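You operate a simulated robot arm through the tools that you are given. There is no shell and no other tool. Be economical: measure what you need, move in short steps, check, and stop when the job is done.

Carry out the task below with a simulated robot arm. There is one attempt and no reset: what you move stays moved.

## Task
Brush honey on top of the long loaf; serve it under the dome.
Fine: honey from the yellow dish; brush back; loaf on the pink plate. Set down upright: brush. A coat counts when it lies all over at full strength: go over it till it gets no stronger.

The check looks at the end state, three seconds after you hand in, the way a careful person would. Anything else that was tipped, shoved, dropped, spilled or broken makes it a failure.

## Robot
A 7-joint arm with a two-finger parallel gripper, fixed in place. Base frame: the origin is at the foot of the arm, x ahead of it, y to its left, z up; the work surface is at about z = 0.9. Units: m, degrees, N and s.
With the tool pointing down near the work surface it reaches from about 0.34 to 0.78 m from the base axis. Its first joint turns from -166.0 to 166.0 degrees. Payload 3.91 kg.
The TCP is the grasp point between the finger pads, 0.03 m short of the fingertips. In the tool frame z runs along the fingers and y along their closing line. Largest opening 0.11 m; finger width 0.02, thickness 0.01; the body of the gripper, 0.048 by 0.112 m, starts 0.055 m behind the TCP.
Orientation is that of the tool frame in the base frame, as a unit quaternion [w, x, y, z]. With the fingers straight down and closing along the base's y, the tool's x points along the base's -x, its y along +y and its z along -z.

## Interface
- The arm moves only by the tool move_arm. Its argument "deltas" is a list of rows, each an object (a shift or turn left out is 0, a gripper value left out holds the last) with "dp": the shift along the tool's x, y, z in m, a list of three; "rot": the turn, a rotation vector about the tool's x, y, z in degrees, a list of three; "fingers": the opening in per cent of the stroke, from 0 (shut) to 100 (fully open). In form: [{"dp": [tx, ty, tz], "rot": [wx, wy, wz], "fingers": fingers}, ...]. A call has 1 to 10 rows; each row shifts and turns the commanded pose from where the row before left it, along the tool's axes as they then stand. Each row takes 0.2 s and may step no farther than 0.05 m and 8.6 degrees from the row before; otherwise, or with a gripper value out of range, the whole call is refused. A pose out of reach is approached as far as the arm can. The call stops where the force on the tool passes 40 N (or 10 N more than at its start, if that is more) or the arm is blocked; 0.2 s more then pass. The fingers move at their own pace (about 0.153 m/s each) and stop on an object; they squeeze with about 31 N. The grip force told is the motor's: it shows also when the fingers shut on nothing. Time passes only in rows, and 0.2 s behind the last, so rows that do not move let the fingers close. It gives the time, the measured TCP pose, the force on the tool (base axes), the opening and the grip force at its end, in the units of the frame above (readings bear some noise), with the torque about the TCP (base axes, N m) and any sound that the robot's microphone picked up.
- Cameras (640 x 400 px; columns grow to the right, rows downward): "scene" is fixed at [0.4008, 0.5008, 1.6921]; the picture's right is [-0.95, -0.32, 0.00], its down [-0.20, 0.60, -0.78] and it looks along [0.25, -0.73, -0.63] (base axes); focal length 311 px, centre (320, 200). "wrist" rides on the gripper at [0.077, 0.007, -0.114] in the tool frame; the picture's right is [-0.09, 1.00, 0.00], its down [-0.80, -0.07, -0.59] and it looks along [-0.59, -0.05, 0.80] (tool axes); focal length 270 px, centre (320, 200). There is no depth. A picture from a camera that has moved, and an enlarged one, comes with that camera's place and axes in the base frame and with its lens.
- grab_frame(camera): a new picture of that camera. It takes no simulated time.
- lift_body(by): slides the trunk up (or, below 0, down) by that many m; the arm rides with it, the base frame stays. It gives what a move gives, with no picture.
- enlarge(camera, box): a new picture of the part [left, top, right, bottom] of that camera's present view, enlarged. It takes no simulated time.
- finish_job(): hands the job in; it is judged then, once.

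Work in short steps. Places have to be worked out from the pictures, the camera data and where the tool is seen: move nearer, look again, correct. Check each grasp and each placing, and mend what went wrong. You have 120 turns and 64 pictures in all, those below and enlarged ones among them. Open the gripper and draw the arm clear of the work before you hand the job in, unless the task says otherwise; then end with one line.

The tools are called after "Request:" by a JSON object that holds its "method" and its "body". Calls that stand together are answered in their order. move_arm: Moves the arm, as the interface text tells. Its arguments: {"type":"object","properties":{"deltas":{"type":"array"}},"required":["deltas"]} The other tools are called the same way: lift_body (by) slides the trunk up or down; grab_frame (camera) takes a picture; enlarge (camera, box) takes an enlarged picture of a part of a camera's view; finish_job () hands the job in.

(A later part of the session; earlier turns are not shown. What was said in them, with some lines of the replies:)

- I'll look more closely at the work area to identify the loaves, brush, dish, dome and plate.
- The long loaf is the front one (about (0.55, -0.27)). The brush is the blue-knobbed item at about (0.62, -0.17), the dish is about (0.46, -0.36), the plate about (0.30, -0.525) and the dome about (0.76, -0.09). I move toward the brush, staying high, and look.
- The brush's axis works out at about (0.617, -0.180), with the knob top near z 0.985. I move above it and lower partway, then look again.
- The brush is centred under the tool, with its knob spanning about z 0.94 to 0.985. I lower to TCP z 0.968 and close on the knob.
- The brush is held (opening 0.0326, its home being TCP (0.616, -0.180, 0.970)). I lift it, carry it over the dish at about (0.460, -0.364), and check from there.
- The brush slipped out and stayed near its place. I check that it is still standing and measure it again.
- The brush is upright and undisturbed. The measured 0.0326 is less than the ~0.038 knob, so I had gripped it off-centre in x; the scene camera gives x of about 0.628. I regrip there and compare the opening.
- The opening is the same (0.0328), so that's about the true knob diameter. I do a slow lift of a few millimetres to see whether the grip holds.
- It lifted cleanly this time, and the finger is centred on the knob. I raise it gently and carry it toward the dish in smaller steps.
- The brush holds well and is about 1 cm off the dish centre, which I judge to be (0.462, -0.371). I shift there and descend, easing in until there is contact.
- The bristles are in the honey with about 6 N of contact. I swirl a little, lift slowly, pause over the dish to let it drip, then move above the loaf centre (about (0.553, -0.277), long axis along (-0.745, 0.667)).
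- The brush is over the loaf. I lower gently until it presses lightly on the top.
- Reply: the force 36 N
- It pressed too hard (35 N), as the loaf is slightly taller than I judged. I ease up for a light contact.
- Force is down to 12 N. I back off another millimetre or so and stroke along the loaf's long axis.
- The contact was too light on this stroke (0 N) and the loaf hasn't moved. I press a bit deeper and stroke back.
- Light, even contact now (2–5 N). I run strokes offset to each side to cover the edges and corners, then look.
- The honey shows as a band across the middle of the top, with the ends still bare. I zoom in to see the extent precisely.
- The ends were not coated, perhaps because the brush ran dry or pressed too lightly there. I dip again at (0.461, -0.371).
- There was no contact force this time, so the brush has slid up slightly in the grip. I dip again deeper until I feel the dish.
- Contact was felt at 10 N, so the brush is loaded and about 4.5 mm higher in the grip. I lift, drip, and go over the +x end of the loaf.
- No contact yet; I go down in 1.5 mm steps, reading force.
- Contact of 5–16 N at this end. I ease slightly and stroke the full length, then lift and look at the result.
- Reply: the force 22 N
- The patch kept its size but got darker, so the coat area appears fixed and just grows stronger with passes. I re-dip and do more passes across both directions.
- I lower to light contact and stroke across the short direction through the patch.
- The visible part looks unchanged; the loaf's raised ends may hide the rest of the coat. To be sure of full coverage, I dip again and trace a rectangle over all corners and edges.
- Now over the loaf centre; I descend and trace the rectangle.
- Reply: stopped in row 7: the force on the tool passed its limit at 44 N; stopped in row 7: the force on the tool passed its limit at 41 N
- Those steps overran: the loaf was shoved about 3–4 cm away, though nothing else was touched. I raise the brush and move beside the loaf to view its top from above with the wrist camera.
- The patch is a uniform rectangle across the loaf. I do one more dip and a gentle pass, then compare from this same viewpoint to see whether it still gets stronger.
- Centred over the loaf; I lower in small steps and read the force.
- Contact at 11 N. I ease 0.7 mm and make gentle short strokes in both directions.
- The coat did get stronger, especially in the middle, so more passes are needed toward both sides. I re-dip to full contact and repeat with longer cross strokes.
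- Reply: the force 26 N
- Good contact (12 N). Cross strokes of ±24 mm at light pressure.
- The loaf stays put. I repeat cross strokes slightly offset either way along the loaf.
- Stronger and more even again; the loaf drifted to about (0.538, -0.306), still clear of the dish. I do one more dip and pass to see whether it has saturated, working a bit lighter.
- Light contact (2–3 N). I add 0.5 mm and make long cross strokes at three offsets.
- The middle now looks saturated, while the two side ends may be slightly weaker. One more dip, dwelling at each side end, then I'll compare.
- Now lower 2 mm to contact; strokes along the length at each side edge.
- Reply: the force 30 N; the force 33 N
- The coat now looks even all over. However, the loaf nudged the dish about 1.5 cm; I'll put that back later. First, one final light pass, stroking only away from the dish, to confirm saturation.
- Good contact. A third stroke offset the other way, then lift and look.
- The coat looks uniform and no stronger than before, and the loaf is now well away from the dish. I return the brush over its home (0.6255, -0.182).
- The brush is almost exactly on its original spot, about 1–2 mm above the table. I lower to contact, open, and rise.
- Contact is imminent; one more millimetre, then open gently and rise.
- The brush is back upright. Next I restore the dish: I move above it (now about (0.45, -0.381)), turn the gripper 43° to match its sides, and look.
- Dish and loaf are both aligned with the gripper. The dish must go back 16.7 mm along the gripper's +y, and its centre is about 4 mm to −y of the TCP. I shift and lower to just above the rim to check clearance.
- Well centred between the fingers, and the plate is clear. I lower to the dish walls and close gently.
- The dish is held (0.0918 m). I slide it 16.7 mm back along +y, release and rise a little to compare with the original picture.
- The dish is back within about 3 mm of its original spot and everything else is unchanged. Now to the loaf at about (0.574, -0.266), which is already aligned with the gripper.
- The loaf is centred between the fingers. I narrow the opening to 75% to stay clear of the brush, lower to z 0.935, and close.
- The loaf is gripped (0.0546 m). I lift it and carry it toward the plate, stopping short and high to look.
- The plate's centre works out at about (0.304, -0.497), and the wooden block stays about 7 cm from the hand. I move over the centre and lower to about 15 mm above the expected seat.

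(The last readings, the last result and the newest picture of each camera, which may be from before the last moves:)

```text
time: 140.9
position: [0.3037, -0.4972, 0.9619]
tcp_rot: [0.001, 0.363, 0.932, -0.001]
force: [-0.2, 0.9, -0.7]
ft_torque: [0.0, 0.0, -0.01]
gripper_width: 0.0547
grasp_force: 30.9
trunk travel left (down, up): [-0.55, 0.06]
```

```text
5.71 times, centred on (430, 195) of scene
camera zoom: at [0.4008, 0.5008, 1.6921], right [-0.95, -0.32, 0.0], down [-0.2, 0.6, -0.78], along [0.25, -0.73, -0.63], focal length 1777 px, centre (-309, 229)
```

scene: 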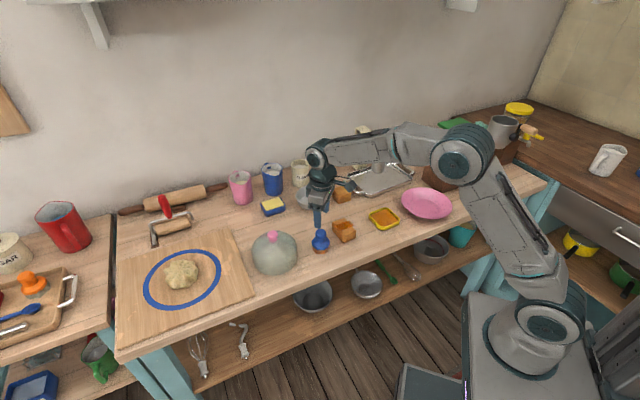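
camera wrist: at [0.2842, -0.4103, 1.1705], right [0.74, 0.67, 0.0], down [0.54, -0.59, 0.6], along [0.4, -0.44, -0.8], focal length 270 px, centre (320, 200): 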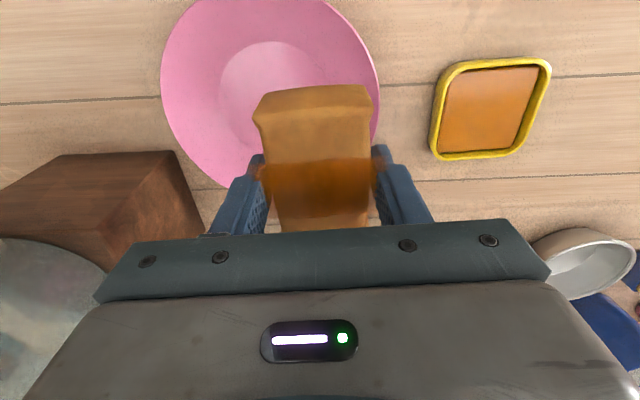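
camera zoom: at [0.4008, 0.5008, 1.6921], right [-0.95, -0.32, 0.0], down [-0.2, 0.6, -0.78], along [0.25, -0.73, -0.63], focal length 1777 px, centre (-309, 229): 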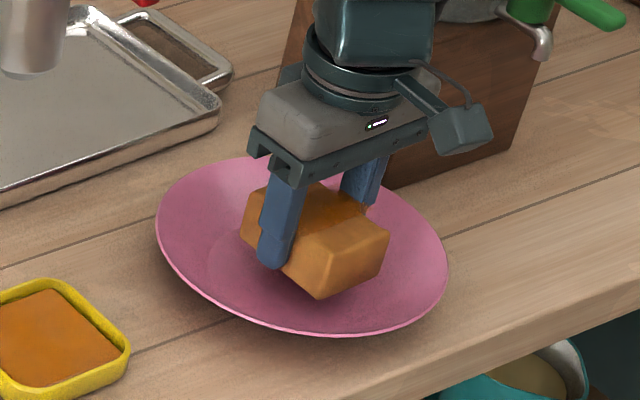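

The loaf looks slightly toward the camera side of the plate's centre. I shift about 5 mm in −y and lower in small steps until I feel the plate.

Request:
{"method": "move_arm", "body": {"deltas": [{"dp": [-0.004, -0.004, 0]}, {"dp": [0, 0, 0.008]}, {"dp": [0, 0, 0.004]}, {}]}}

Request:
{"method": "move_arm", "body": {"deltas": [{"dp": [0, 0, 0.002]}, {}]}}

Request:
{"method": "move_arm", "body": {"deltas": [{"dp": [0, 0, 0.002]}, {}]}}

```text
time: 141.9
position: [0.3031, -0.5029, 0.9501]
tcp_rot: [0.0, 0.363, 0.932, -0.001]
force: [-0.3, -0.3, -0.5]
ft_torque: [0.01, -0.03, -0.03]
gripper_width: 0.0546
grasp_force: 30.5
trunk travel left (down, up): [-0.55, 0.06]
```

```text
time: 142.5
position: [0.3028, -0.5043, 0.947]
tcp_rot: [0.001, 0.363, 0.932, -0.002]
force: [0.1, -0.1, -0.9]
ft_torque: [0.0, 0.01, 0.02]
gripper_width: 0.0546
grasp_force: 31.0
trunk travel left (down, up): [-0.55, 0.06]
```

```text
time: 143.1
position: [0.3041, -0.5037, 0.9466]
tcp_rot: [0.001, 0.363, 0.932, -0.002]
force: [0.7, -0.4, 0.3]
ft_torque: [0.0, 0.01, -0.02]
gripper_width: 0.0545
grasp_force: 30.8
trunk travel left (down, up): [-0.55, 0.06]
```

No contact yet; I continue down.

Request:
{"method": "move_arm", "body": {"deltas": [{"dp": [0, 0, 0.0015]}, {}]}}

Request:
{"method": "move_arm", "body": {"deltas": [{"dp": [0, 0, 0.0015]}, {}]}}

```text
time: 143.7
position: [0.3029, -0.5032, 0.9451]
tcp_rot: [0.001, 0.363, 0.932, -0.002]
force: [2.5, -2.2, 7.6]
ft_torque: [-0.01, 0.34, 0.04]
gripper_width: 0.0544
grasp_force: 31.3
trunk travel left (down, up): [-0.55, 0.06]
```

```text
time: 144.3
position: [0.3038, -0.5037, 0.944]
tcp_rot: [0.003, 0.363, 0.932, -0.002]
force: [8.4, -0.8, 17.2]
ft_torque: [0.13, 0.58, -0.02]
gripper_width: 0.0548
grasp_force: 31.4
trunk travel left (down, up): [-0.55, 0.06]
```

The loaf is seated. I open only slightly, so the fingers stay off the plate's slope, then rise straight up.

Request:
{"method": "move_arm", "body": {"deltas": [{"dp": [0, 0, -0.001], "fingers": 58}, {"fingers": 60}, {"dp": [0, 0, -0.02]}, {"dp": [0, 0, -0.04]}, {"dp": [0, 0, -0.05]}, {"dp": [0, 0, -0.04]}, {"dp": [0, 0.04, 0]}, {"dp": [0, 0.04, 0]}, {}]}}

Request:
{"method": "enlarge", "body": {"camera": "scene", "box": [390, 160, 470, 230]}}

Request:
{"method": "grab_frame", "body": {"camera": "wrist"}}

```text
time: 146.3
position: [0.3583, -0.4441, 1.0932]
tcp_rot: [0.001, 0.364, 0.931, -0.001]
force: [0.8, -0.5, 0.0]
ft_torque: [-0.01, -0.01, -0.02]
gripper_width: 0.0658
grasp_force: 0.1
trunk travel left (down, up): [-0.55, 0.06]
```

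```text
5.71 times, centred on (430, 195) of scene
camera zoom: at [0.4008, 0.5008, 1.6921], right [-0.95, -0.32, 0.0], down [-0.2, 0.6, -0.78], along [0.25, -0.73, -0.63], focal length 1777 px, centre (-309, 229)
```

zoom: 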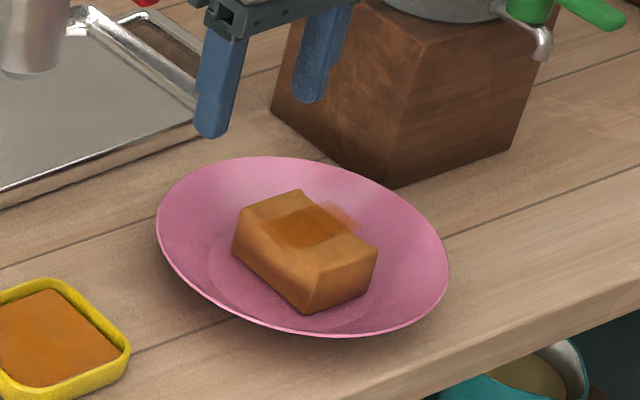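

```text
8 pictures are left
camera wrist: at [0.3057, -0.3874, 1.2072], right [0.74, 0.67, 0.0], down [0.54, -0.59, 0.6], along [0.4, -0.44, -0.8], focal length 270 px, centre (320, 200)
```

wrist: 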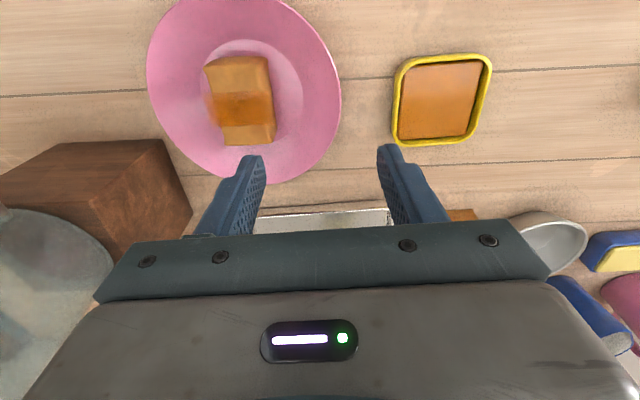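

The loaf sits well on the plate's flat centre. Now the dome: its knob is at about (0.758, -0.089), z about 0.99. I open and move toward it at height, then look.

Request:
{"method": "move_arm", "body": {"deltas": [{"dp": [-0.0036, 0.0462, -0.003]}, {"dp": [-0.0036, 0.0462, -0.003]}, {"dp": [-0.0036, 0.0462, -0.003]}, {"dp": [-0.0036, 0.0462, -0.003]}, {"dp": [-0.0036, 0.0462, 0]}, {"dp": [-0.0036, 0.0462, 0]}, {"dp": [-0.0036, 0.0462, 0]}, {"dp": [-0.0036, 0.0462, 0]}, {"dp": [-0.0036, 0.0462, 0]}, {"dp": [-0.0036, 0.0462, 0]}]}}

Request:
{"method": "grab_frame", "body": {"camera": "wrist"}}

```text
time: 148.5
position: [0.6975, -0.1288, 1.107]
tcp_rot: [0.0, 0.363, 0.932, 0.0]
force: [0.1, 0.4, -0.3]
ft_torque: [-0.01, -0.02, 0.02]
gripper_width: 0.0661
grasp_force: 0.1
trunk travel left (down, up): [-0.55, 0.06]
```

```text
7 pictures are left
camera wrist: at [0.6449, -0.0726, 1.2209], right [0.74, 0.67, 0.0], down [0.54, -0.59, 0.6], along [0.4, -0.44, -0.8], focal length 270 px, centre (320, 200)
```

wrist: 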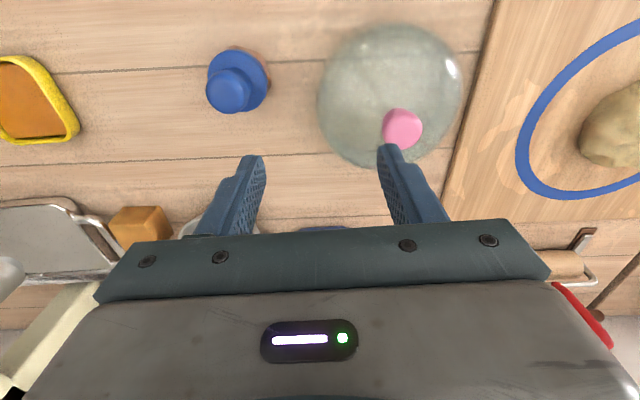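

The knob is at about (0.761, -0.092), its top near z 1.0. I move over it, with the fingertips just above, and check with the wrist camera.

Request:
{"method": "move_arm", "body": {"deltas": [{"dp": [-0.0107, 0.035, 0]}, {"dp": [-0.0107, 0.035, 0]}, {"dp": [0, 0, 0.03]}, {"dp": [0, 0, 0.03]}, {}]}}

Request:
{"method": "grab_frame", "body": {"camera": "wrist"}}

```text
time: 149.7
position: [0.7616, -0.0928, 1.046]
tcp_rot: [0.001, 0.363, 0.932, -0.001]
force: [-0.5, 0.0, -0.1]
ft_torque: [-0.02, -0.01, 0.0]
gripper_width: 0.0659
grasp_force: 0.0
trunk travel left (down, up): [-0.55, 0.06]
```

```text
6 pictures are left
camera wrist: at [0.71, -0.035, 1.1598], right [0.74, 0.67, 0.0], down [0.54, -0.59, 0.6], along [0.4, -0.44, -0.8], focal length 270 px, centre (320, 200)
```

wrist: 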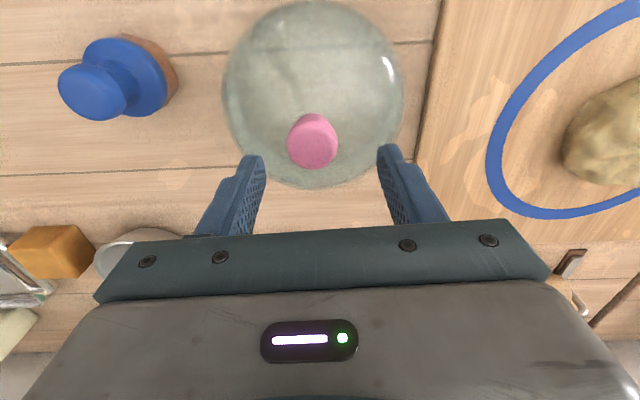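

The knob is centred apart from about 4 mm in −y. I correct, lower to z 0.996, and close on it.

Request:
{"method": "move_arm", "body": {"deltas": [{"dp": [0, -0.004, 0.02]}, {"dp": [0, 0, 0.02]}, {"dp": [0, 0, 0.01]}, {}]}}

Request:
{"method": "move_arm", "body": {"deltas": [{"dp": [0, 0, 0.003]}, {"fingers": 0}, {"fingers": 0}, {"fingers": 0}, {}]}}

Request:
{"method": "enlarge", "body": {"camera": "scene", "box": [240, 200, 320, 280]}}

```text
time: 150.6
position: [0.761, -0.0962, 1.0093]
tcp_rot: [0.013, 0.364, 0.931, 0.001]
force: [0.9, -1.2, 15.0]
ft_torque: [-0.23, 0.33, -0.01]
gripper_width: 0.0683
grasp_force: 2.1
trunk travel left (down, up): [-0.55, 0.06]
stopped in row 4: the force on the tool passed its limit at 43 N (the readings are from after the stop); the commanded pose is now the measured one
```

```text
time: 151.2
position: [0.7627, -0.0964, 1.0163]
tcp_rot: [0.022, 0.363, 0.932, 0.004]
force: [4.0, -2.0, 27.8]
ft_torque: [0.52, 0.96, 0.07]
gripper_width: 0.0305
grasp_force: 31.3
trunk travel left (down, up): [-0.55, 0.06]
stopped in row 2: the force on the tool passed its limit at 58 N (the readings are from after the stop); the commanded pose is now the measured one
```

```text
5.00 times, centred on (280, 240) of scene
camera zoom: at [0.4008, 0.5008, 1.6921], right [-0.95, -0.32, 0.0], down [-0.2, 0.6, -0.78], along [0.25, -0.73, -0.63], focal length 1555 px, centre (520, 0)
```

zoom: 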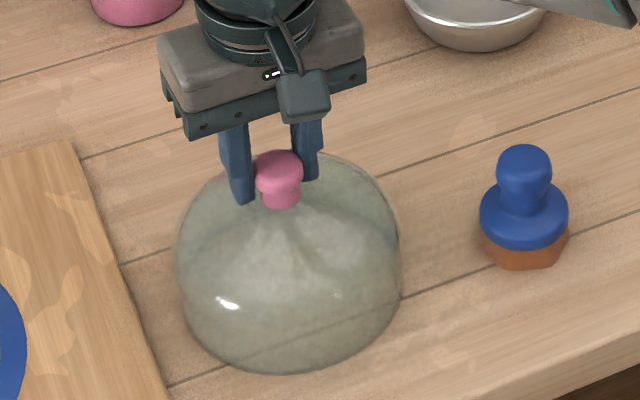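

The dome is gripped by its knob (0.0305 m) and still in place. I lift very slowly to test the hold.

Request:
{"method": "move_arm", "body": {"deltas": [{"dp": [0, 0, -0.003]}, {"dp": [0, 0, -0.004]}, {"dp": [0, 0, -0.004]}, {"dp": [0, 0, -0.005]}, {}]}}

```text
time: 152.4
position: [0.7638, -0.0969, 1.0245]
tcp_rot: [0.015, 0.363, 0.932, 0.002]
force: [0.5, 0.8, -1.8]
ft_torque: [0.03, 0.02, 0.03]
gripper_width: 0.0308
grasp_force: 30.5
trunk travel left (down, up): [-0.55, 0.06]
```

Slight downward load with steady opening, suggesting it is lifting. I raise more and check with one picture.

Request:
{"method": "move_arm", "body": {"deltas": [{"dp": [0, 0, -0.01]}, {"dp": [0, 0, -0.015]}, {"dp": [0, 0, -0.02]}, {"dp": [0, 0, -0.02]}, {"dp": [0, 0, -0.02]}, {}]}}

Request:
{"method": "enlarge", "body": {"camera": "scene", "box": [240, 160, 400, 280]}}

```text
time: 153.8
position: [0.7605, -0.0973, 1.1082]
tcp_rot: [0.016, 0.363, 0.932, 0.002]
force: [-0.5, -0.9, -2.1]
ft_torque: [-0.03, 0.01, -0.01]
gripper_width: 0.0308
grasp_force: 31.4
trunk travel left (down, up): [-0.55, 0.06]
```

```text
3.33 times, centred on (320, 220) of scene
camera zoom: at [0.4008, 0.5008, 1.6921], right [-0.95, -0.32, 0.0], down [-0.2, 0.6, -0.78], along [0.25, -0.73, -0.63], focal length 1037 px, centre (320, 133)
```

zoom: 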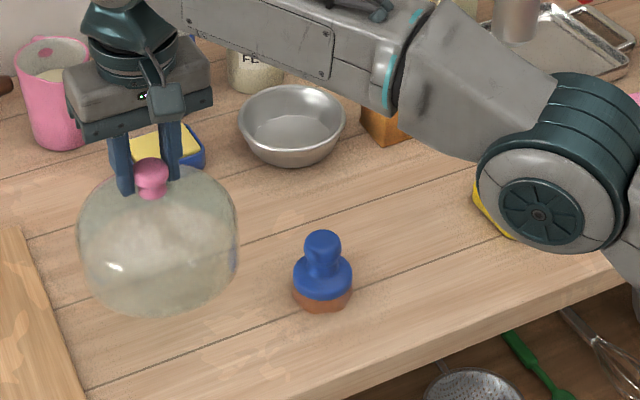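

The dome is lifted cleanly. I raise it further and carry it toward the plate in moderate steps.

Request:
{"method": "move_arm", "body": {"deltas": [{"dp": [0, 0, -0.02]}, {"dp": [0, 0, -0.02]}, {"dp": [0.0031, -0.0304, 0]}, {"dp": [0.0031, -0.0304, 0]}, {"dp": [0.0031, -0.0304, 0]}, {"dp": [0.0031, -0.0304, 0]}, {"dp": [0.0031, -0.0304, 0]}, {"dp": [0.0031, -0.0304, 0]}, {"dp": [0.0031, -0.0304, 0]}]}}

Request:
{"method": "move_arm", "body": {"deltas": [{"dp": [0.0031, -0.0304, 0]}, {"dp": [0.0031, -0.0304, 0]}, {"dp": [0.0031, -0.0304, 0]}, {"dp": [0.0031, -0.0304, 0]}, {"dp": [0.0031, -0.0304, 0]}, {"dp": [0.0031, -0.0304, 0]}, {"dp": [0.0031, -0.0304, 0]}, {}]}}

```text
time: 155.8
position: [0.5905, -0.2395, 1.1433]
tcp_rot: [0.016, 0.364, 0.931, 0.002]
force: [0.6, -0.5, -2.3]
ft_torque: [0.0, -0.02, 0.0]
gripper_width: 0.0307
grasp_force: 30.2
out of reach, approached as far as the arm can: row 1, 2
trunk travel left (down, up): [-0.55, 0.06]
```

```text
time: 157.6
position: [0.4336, -0.3777, 1.1394]
tcp_rot: [0.016, 0.363, 0.931, 0.002]
force: [0.2, 0.1, -2.8]
ft_torque: [-0.02, -0.02, -0.03]
gripper_width: 0.0309
grasp_force: 30.8
trunk travel left (down, up): [-0.55, 0.06]
```

Holding steady. I finish the approach over the plate and lower until the rim is just above the loaf top, then check alignment.

Request:
{"method": "move_arm", "body": {"deltas": [{"dp": [0.0019, -0.0299, 0]}, {"dp": [0.0019, -0.0299, 0]}, {"dp": [0.0019, -0.0299, 0]}, {"dp": [0.0019, -0.0299, 0]}, {"dp": [0.0019, -0.0299, 0]}, {"dp": [0.0019, -0.0299, 0]}, {"dp": [0, 0, 0.03]}, {"dp": [0, 0, 0.03]}, {}]}}

Request:
{"method": "enlarge", "body": {"camera": "scene", "box": [380, 140, 476, 230]}}

```text
time: 159.6
position: [0.3049, -0.5031, 1.0765]
tcp_rot: [0.016, 0.364, 0.931, 0.002]
force: [0.1, 0.0, -2.7]
ft_torque: [-0.07, 0.0, -0.01]
gripper_width: 0.0307
grasp_force: 31.0
trunk travel left (down, up): [-0.55, 0.06]
```

```text
4.44 times, centred on (428, 185) of scene
camera zoom: at [0.4008, 0.5008, 1.6921], right [-0.95, -0.32, 0.0], down [-0.2, 0.6, -0.78], along [0.25, -0.73, -0.63], focal length 1382 px, centre (-160, 267)
```

zoom: 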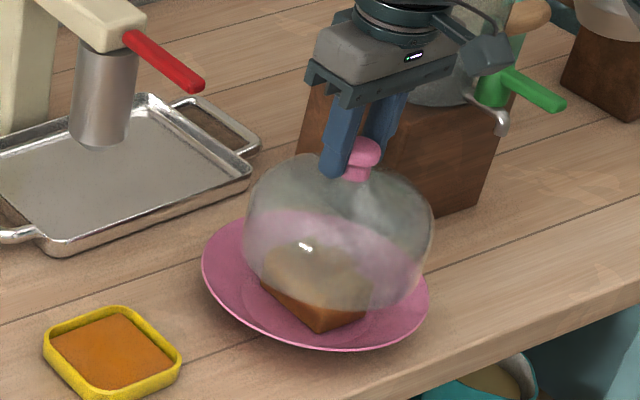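

The dome encloses the loaf well; it needs only about 5 mm toward the dish side to centre on the plate. I correct and lower close to contact.

Request:
{"method": "move_arm", "body": {"deltas": [{"dp": [-0.002, 0.0045, 0]}, {"dp": [0, 0, 0.015]}, {"dp": [0, 0, 0.012]}, {"dp": [0, 0, 0.006]}, {}]}}

Request:
{"method": "move_arm", "body": {"deltas": [{"dp": [0, 0, 0.003]}, {}]}}

Request:
{"method": "move_arm", "body": {"deltas": [{"dp": [0, 0, 0.003]}, {}]}}

```text
time: 160.9
position: [0.3095, -0.503, 1.0481]
tcp_rot: [0.022, 0.363, 0.932, -0.003]
force: [0.1, 2.4, 14.2]
ft_torque: [0.41, 1.02, -0.22]
gripper_width: 0.0305
grasp_force: 30.8
trunk travel left (down, up): [-0.55, 0.06]
stopped in row 5: the force on the tool passed its limit at 42 N (the readings are from after the stop); the commanded pose is now the measured one
```

```text
time: 161.7
position: [0.3113, -0.5043, 1.0486]
tcp_rot: [0.024, 0.362, 0.932, -0.004]
force: [-0.5, 6.8, 15.6]
ft_torque: [0.45, 0.94, -0.26]
gripper_width: 0.0306
grasp_force: 30.7
trunk travel left (down, up): [-0.55, 0.06]
stopped in row 2: the force on the tool passed its limit at 41 N (the readings are from after the stop); the commanded pose is now the measured one
```

```text
time: 162.4
position: [0.3112, -0.5052, 1.0485]
tcp_rot: [0.027, 0.361, 0.932, -0.006]
force: [-0.2, 8.4, 17.4]
ft_torque: [0.46, 0.88, -0.3]
gripper_width: 0.0306
grasp_force: 31.4
trunk travel left (down, up): [-0.55, 0.06]
stopped in row 2: the force on the tool passed its limit at 41 N (the readings are from after the stop); the commanded pose is now the measured one
```

Contact came about 15 mm earlier than expected. I look to see what the rim is resting on.

Request:
{"method": "enlarge", "body": {"camera": "scene", "box": [390, 160, 470, 230]}}

```text
5.71 times, centred on (430, 195) of scene
camera zoom: at [0.4008, 0.5008, 1.6921], right [-0.95, -0.32, 0.0], down [-0.2, 0.6, -0.78], along [0.25, -0.73, -0.63], focal length 1777 px, centre (-309, 229)
```

zoom: 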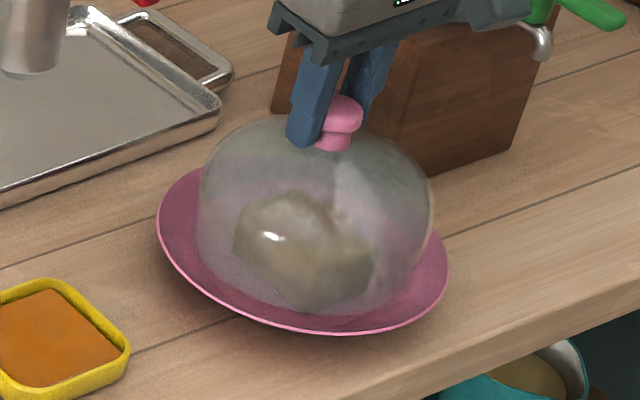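

The dome is essentially seated around the loaf but about 6 mm off-centre and pressed with a slight tilt. I lift 8 mm, level and re-centre, then lower softly.

Request:
{"method": "move_arm", "body": {"deltas": [{"dp": [0, 0, -0.008]}, {"dp": [-0.0029, 0.0053, 0], "rot": [-0.66, 1.13, 0.24]}, {}, {"dp": [0, 0, 0.004]}, {}]}}

Request:
{"method": "move_arm", "body": {"deltas": [{"dp": [0, 0, 0.002]}, {}]}}

```text
time: 163.7
position: [0.3172, -0.5042, 1.0503]
tcp_rot: [0.018, 0.363, 0.932, 0.003]
force: [0.7, -0.8, 4.5]
ft_torque: [-0.15, -0.5, -0.03]
gripper_width: 0.0308
grasp_force: 31.6
trunk travel left (down, up): [-0.55, 0.06]
```

```text
time: 164.2
position: [0.3167, -0.5044, 1.0496]
tcp_rot: [0.02, 0.363, 0.932, 0.002]
force: [-0.3, -1.2, 16.4]
ft_torque: [0.01, -0.92, -0.01]
gripper_width: 0.0306
grasp_force: 30.4
trunk travel left (down, up): [-0.55, 0.06]
```

The torque flipped sign, so I overshot slightly in x. I lift a little, move back about 3 mm, and lower to soft contact.

Request:
{"method": "move_arm", "body": {"deltas": [{"dp": [0, 0, -0.004]}, {"dp": [0.002, -0.0018, 0]}, {}, {"dp": [0, 0, 0.003]}, {"dp": [0, 0, 0.0015]}, {}]}}

```text
time: 165.7
position: [0.3135, -0.5039, 1.0474]
tcp_rot: [0.018, 0.363, 0.931, 0.003]
force: [-3.2, 0.1, 8.7]
ft_torque: [0.24, -0.21, 0.07]
gripper_width: 0.0306
grasp_force: 30.9
trunk travel left (down, up): [-0.55, 0.06]
```

Balanced soft contact now. I open the fingers and rise straight up, then check.

Request:
{"method": "move_arm", "body": {"deltas": [{"fingers": 40}, {"fingers": 60}, {}, {"dp": [0, 0, -0.01]}, {"dp": [0, 0, -0.03]}, {"dp": [0, 0, -0.04]}, {"dp": [0, 0, -0.04]}, {"dp": [0, 0.04, 0]}, {"dp": [0, 0.04, 0]}, {}]}}

Request:
{"method": "grab_frame", "body": {"camera": "scene"}}

```text
time: 167.8
position: [0.3624, -0.444, 1.1711]
tcp_rot: [0.018, 0.364, 0.931, 0.004]
force: [-0.2, 0.4, -0.9]
ft_torque: [-0.01, 0.0, 0.02]
gripper_width: 0.0659
grasp_force: 0.0
trunk travel left (down, up): [-0.55, 0.06]
```

```text
1 pictures are left
```

scene: 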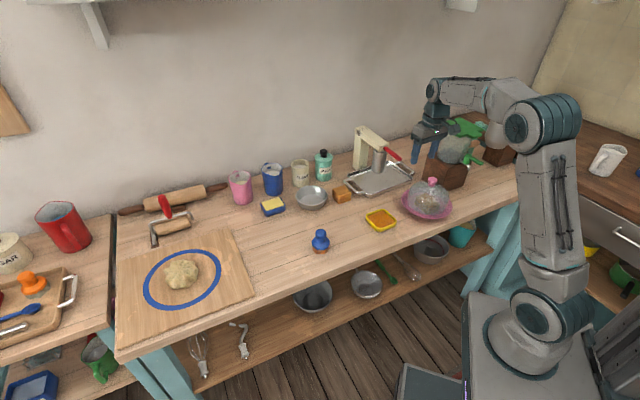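

One last enlarged look at the plate, dome and dish.

Request:
{"method": "enlarge", "body": {"camera": "scene", "box": [360, 160, 470, 240]}}

```text
5.00 times, centred on (415, 200) of scene
camera zoom: at [0.4008, 0.5008, 1.6921], right [-0.95, -0.32, 0.0], down [-0.2, 0.6, -0.78], along [0.25, -0.73, -0.63], focal length 1555 px, centre (-155, 200)
```

zoom: 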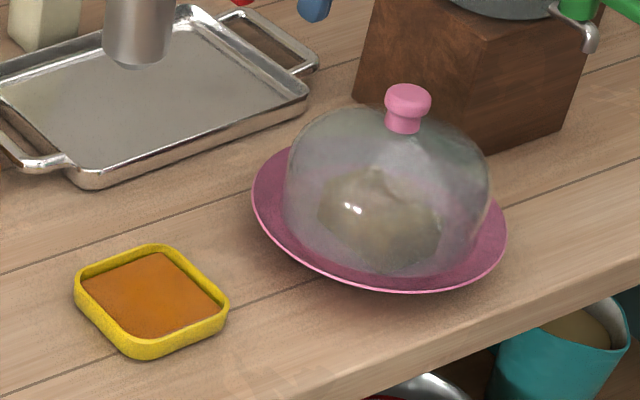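

The dome sits upright on the plate over the loaf, with the dish and brush in their places. I open the gripper fully and draw the arm up and clear.

Request:
{"method": "move_arm", "body": {"deltas": [{"dp": [0, 0.03, -0.02], "fingers": 100}, {"dp": [0, 0.03, -0.02]}, {"dp": [0, 0.03, 0]}, {}, {}]}}

Request:
{"method": "finish_job", "body": {}}

```text
time: 169.1
position: [0.4229, -0.3804, 1.211]
tcp_rot: [0.019, 0.363, 0.931, 0.003]
force: [0.1, -0.5, 1.1]
ft_torque: [0.03, -0.02, -0.03]
gripper_width: 0.11
grasp_force: 0.1
trunk travel left (down, up): [-0.55, 0.06]
```

```text
The job is handed in.
```

I handed it in with the honey-coated long loaf on the pink plate under the dome and the brush back upright in its spot; I nudged the yellow dish about 1.5 cm and put it back to within about 3 mm, and the visible honey is only a band across the middle of the loaf, so I couldn't confirm full strength at its ends.
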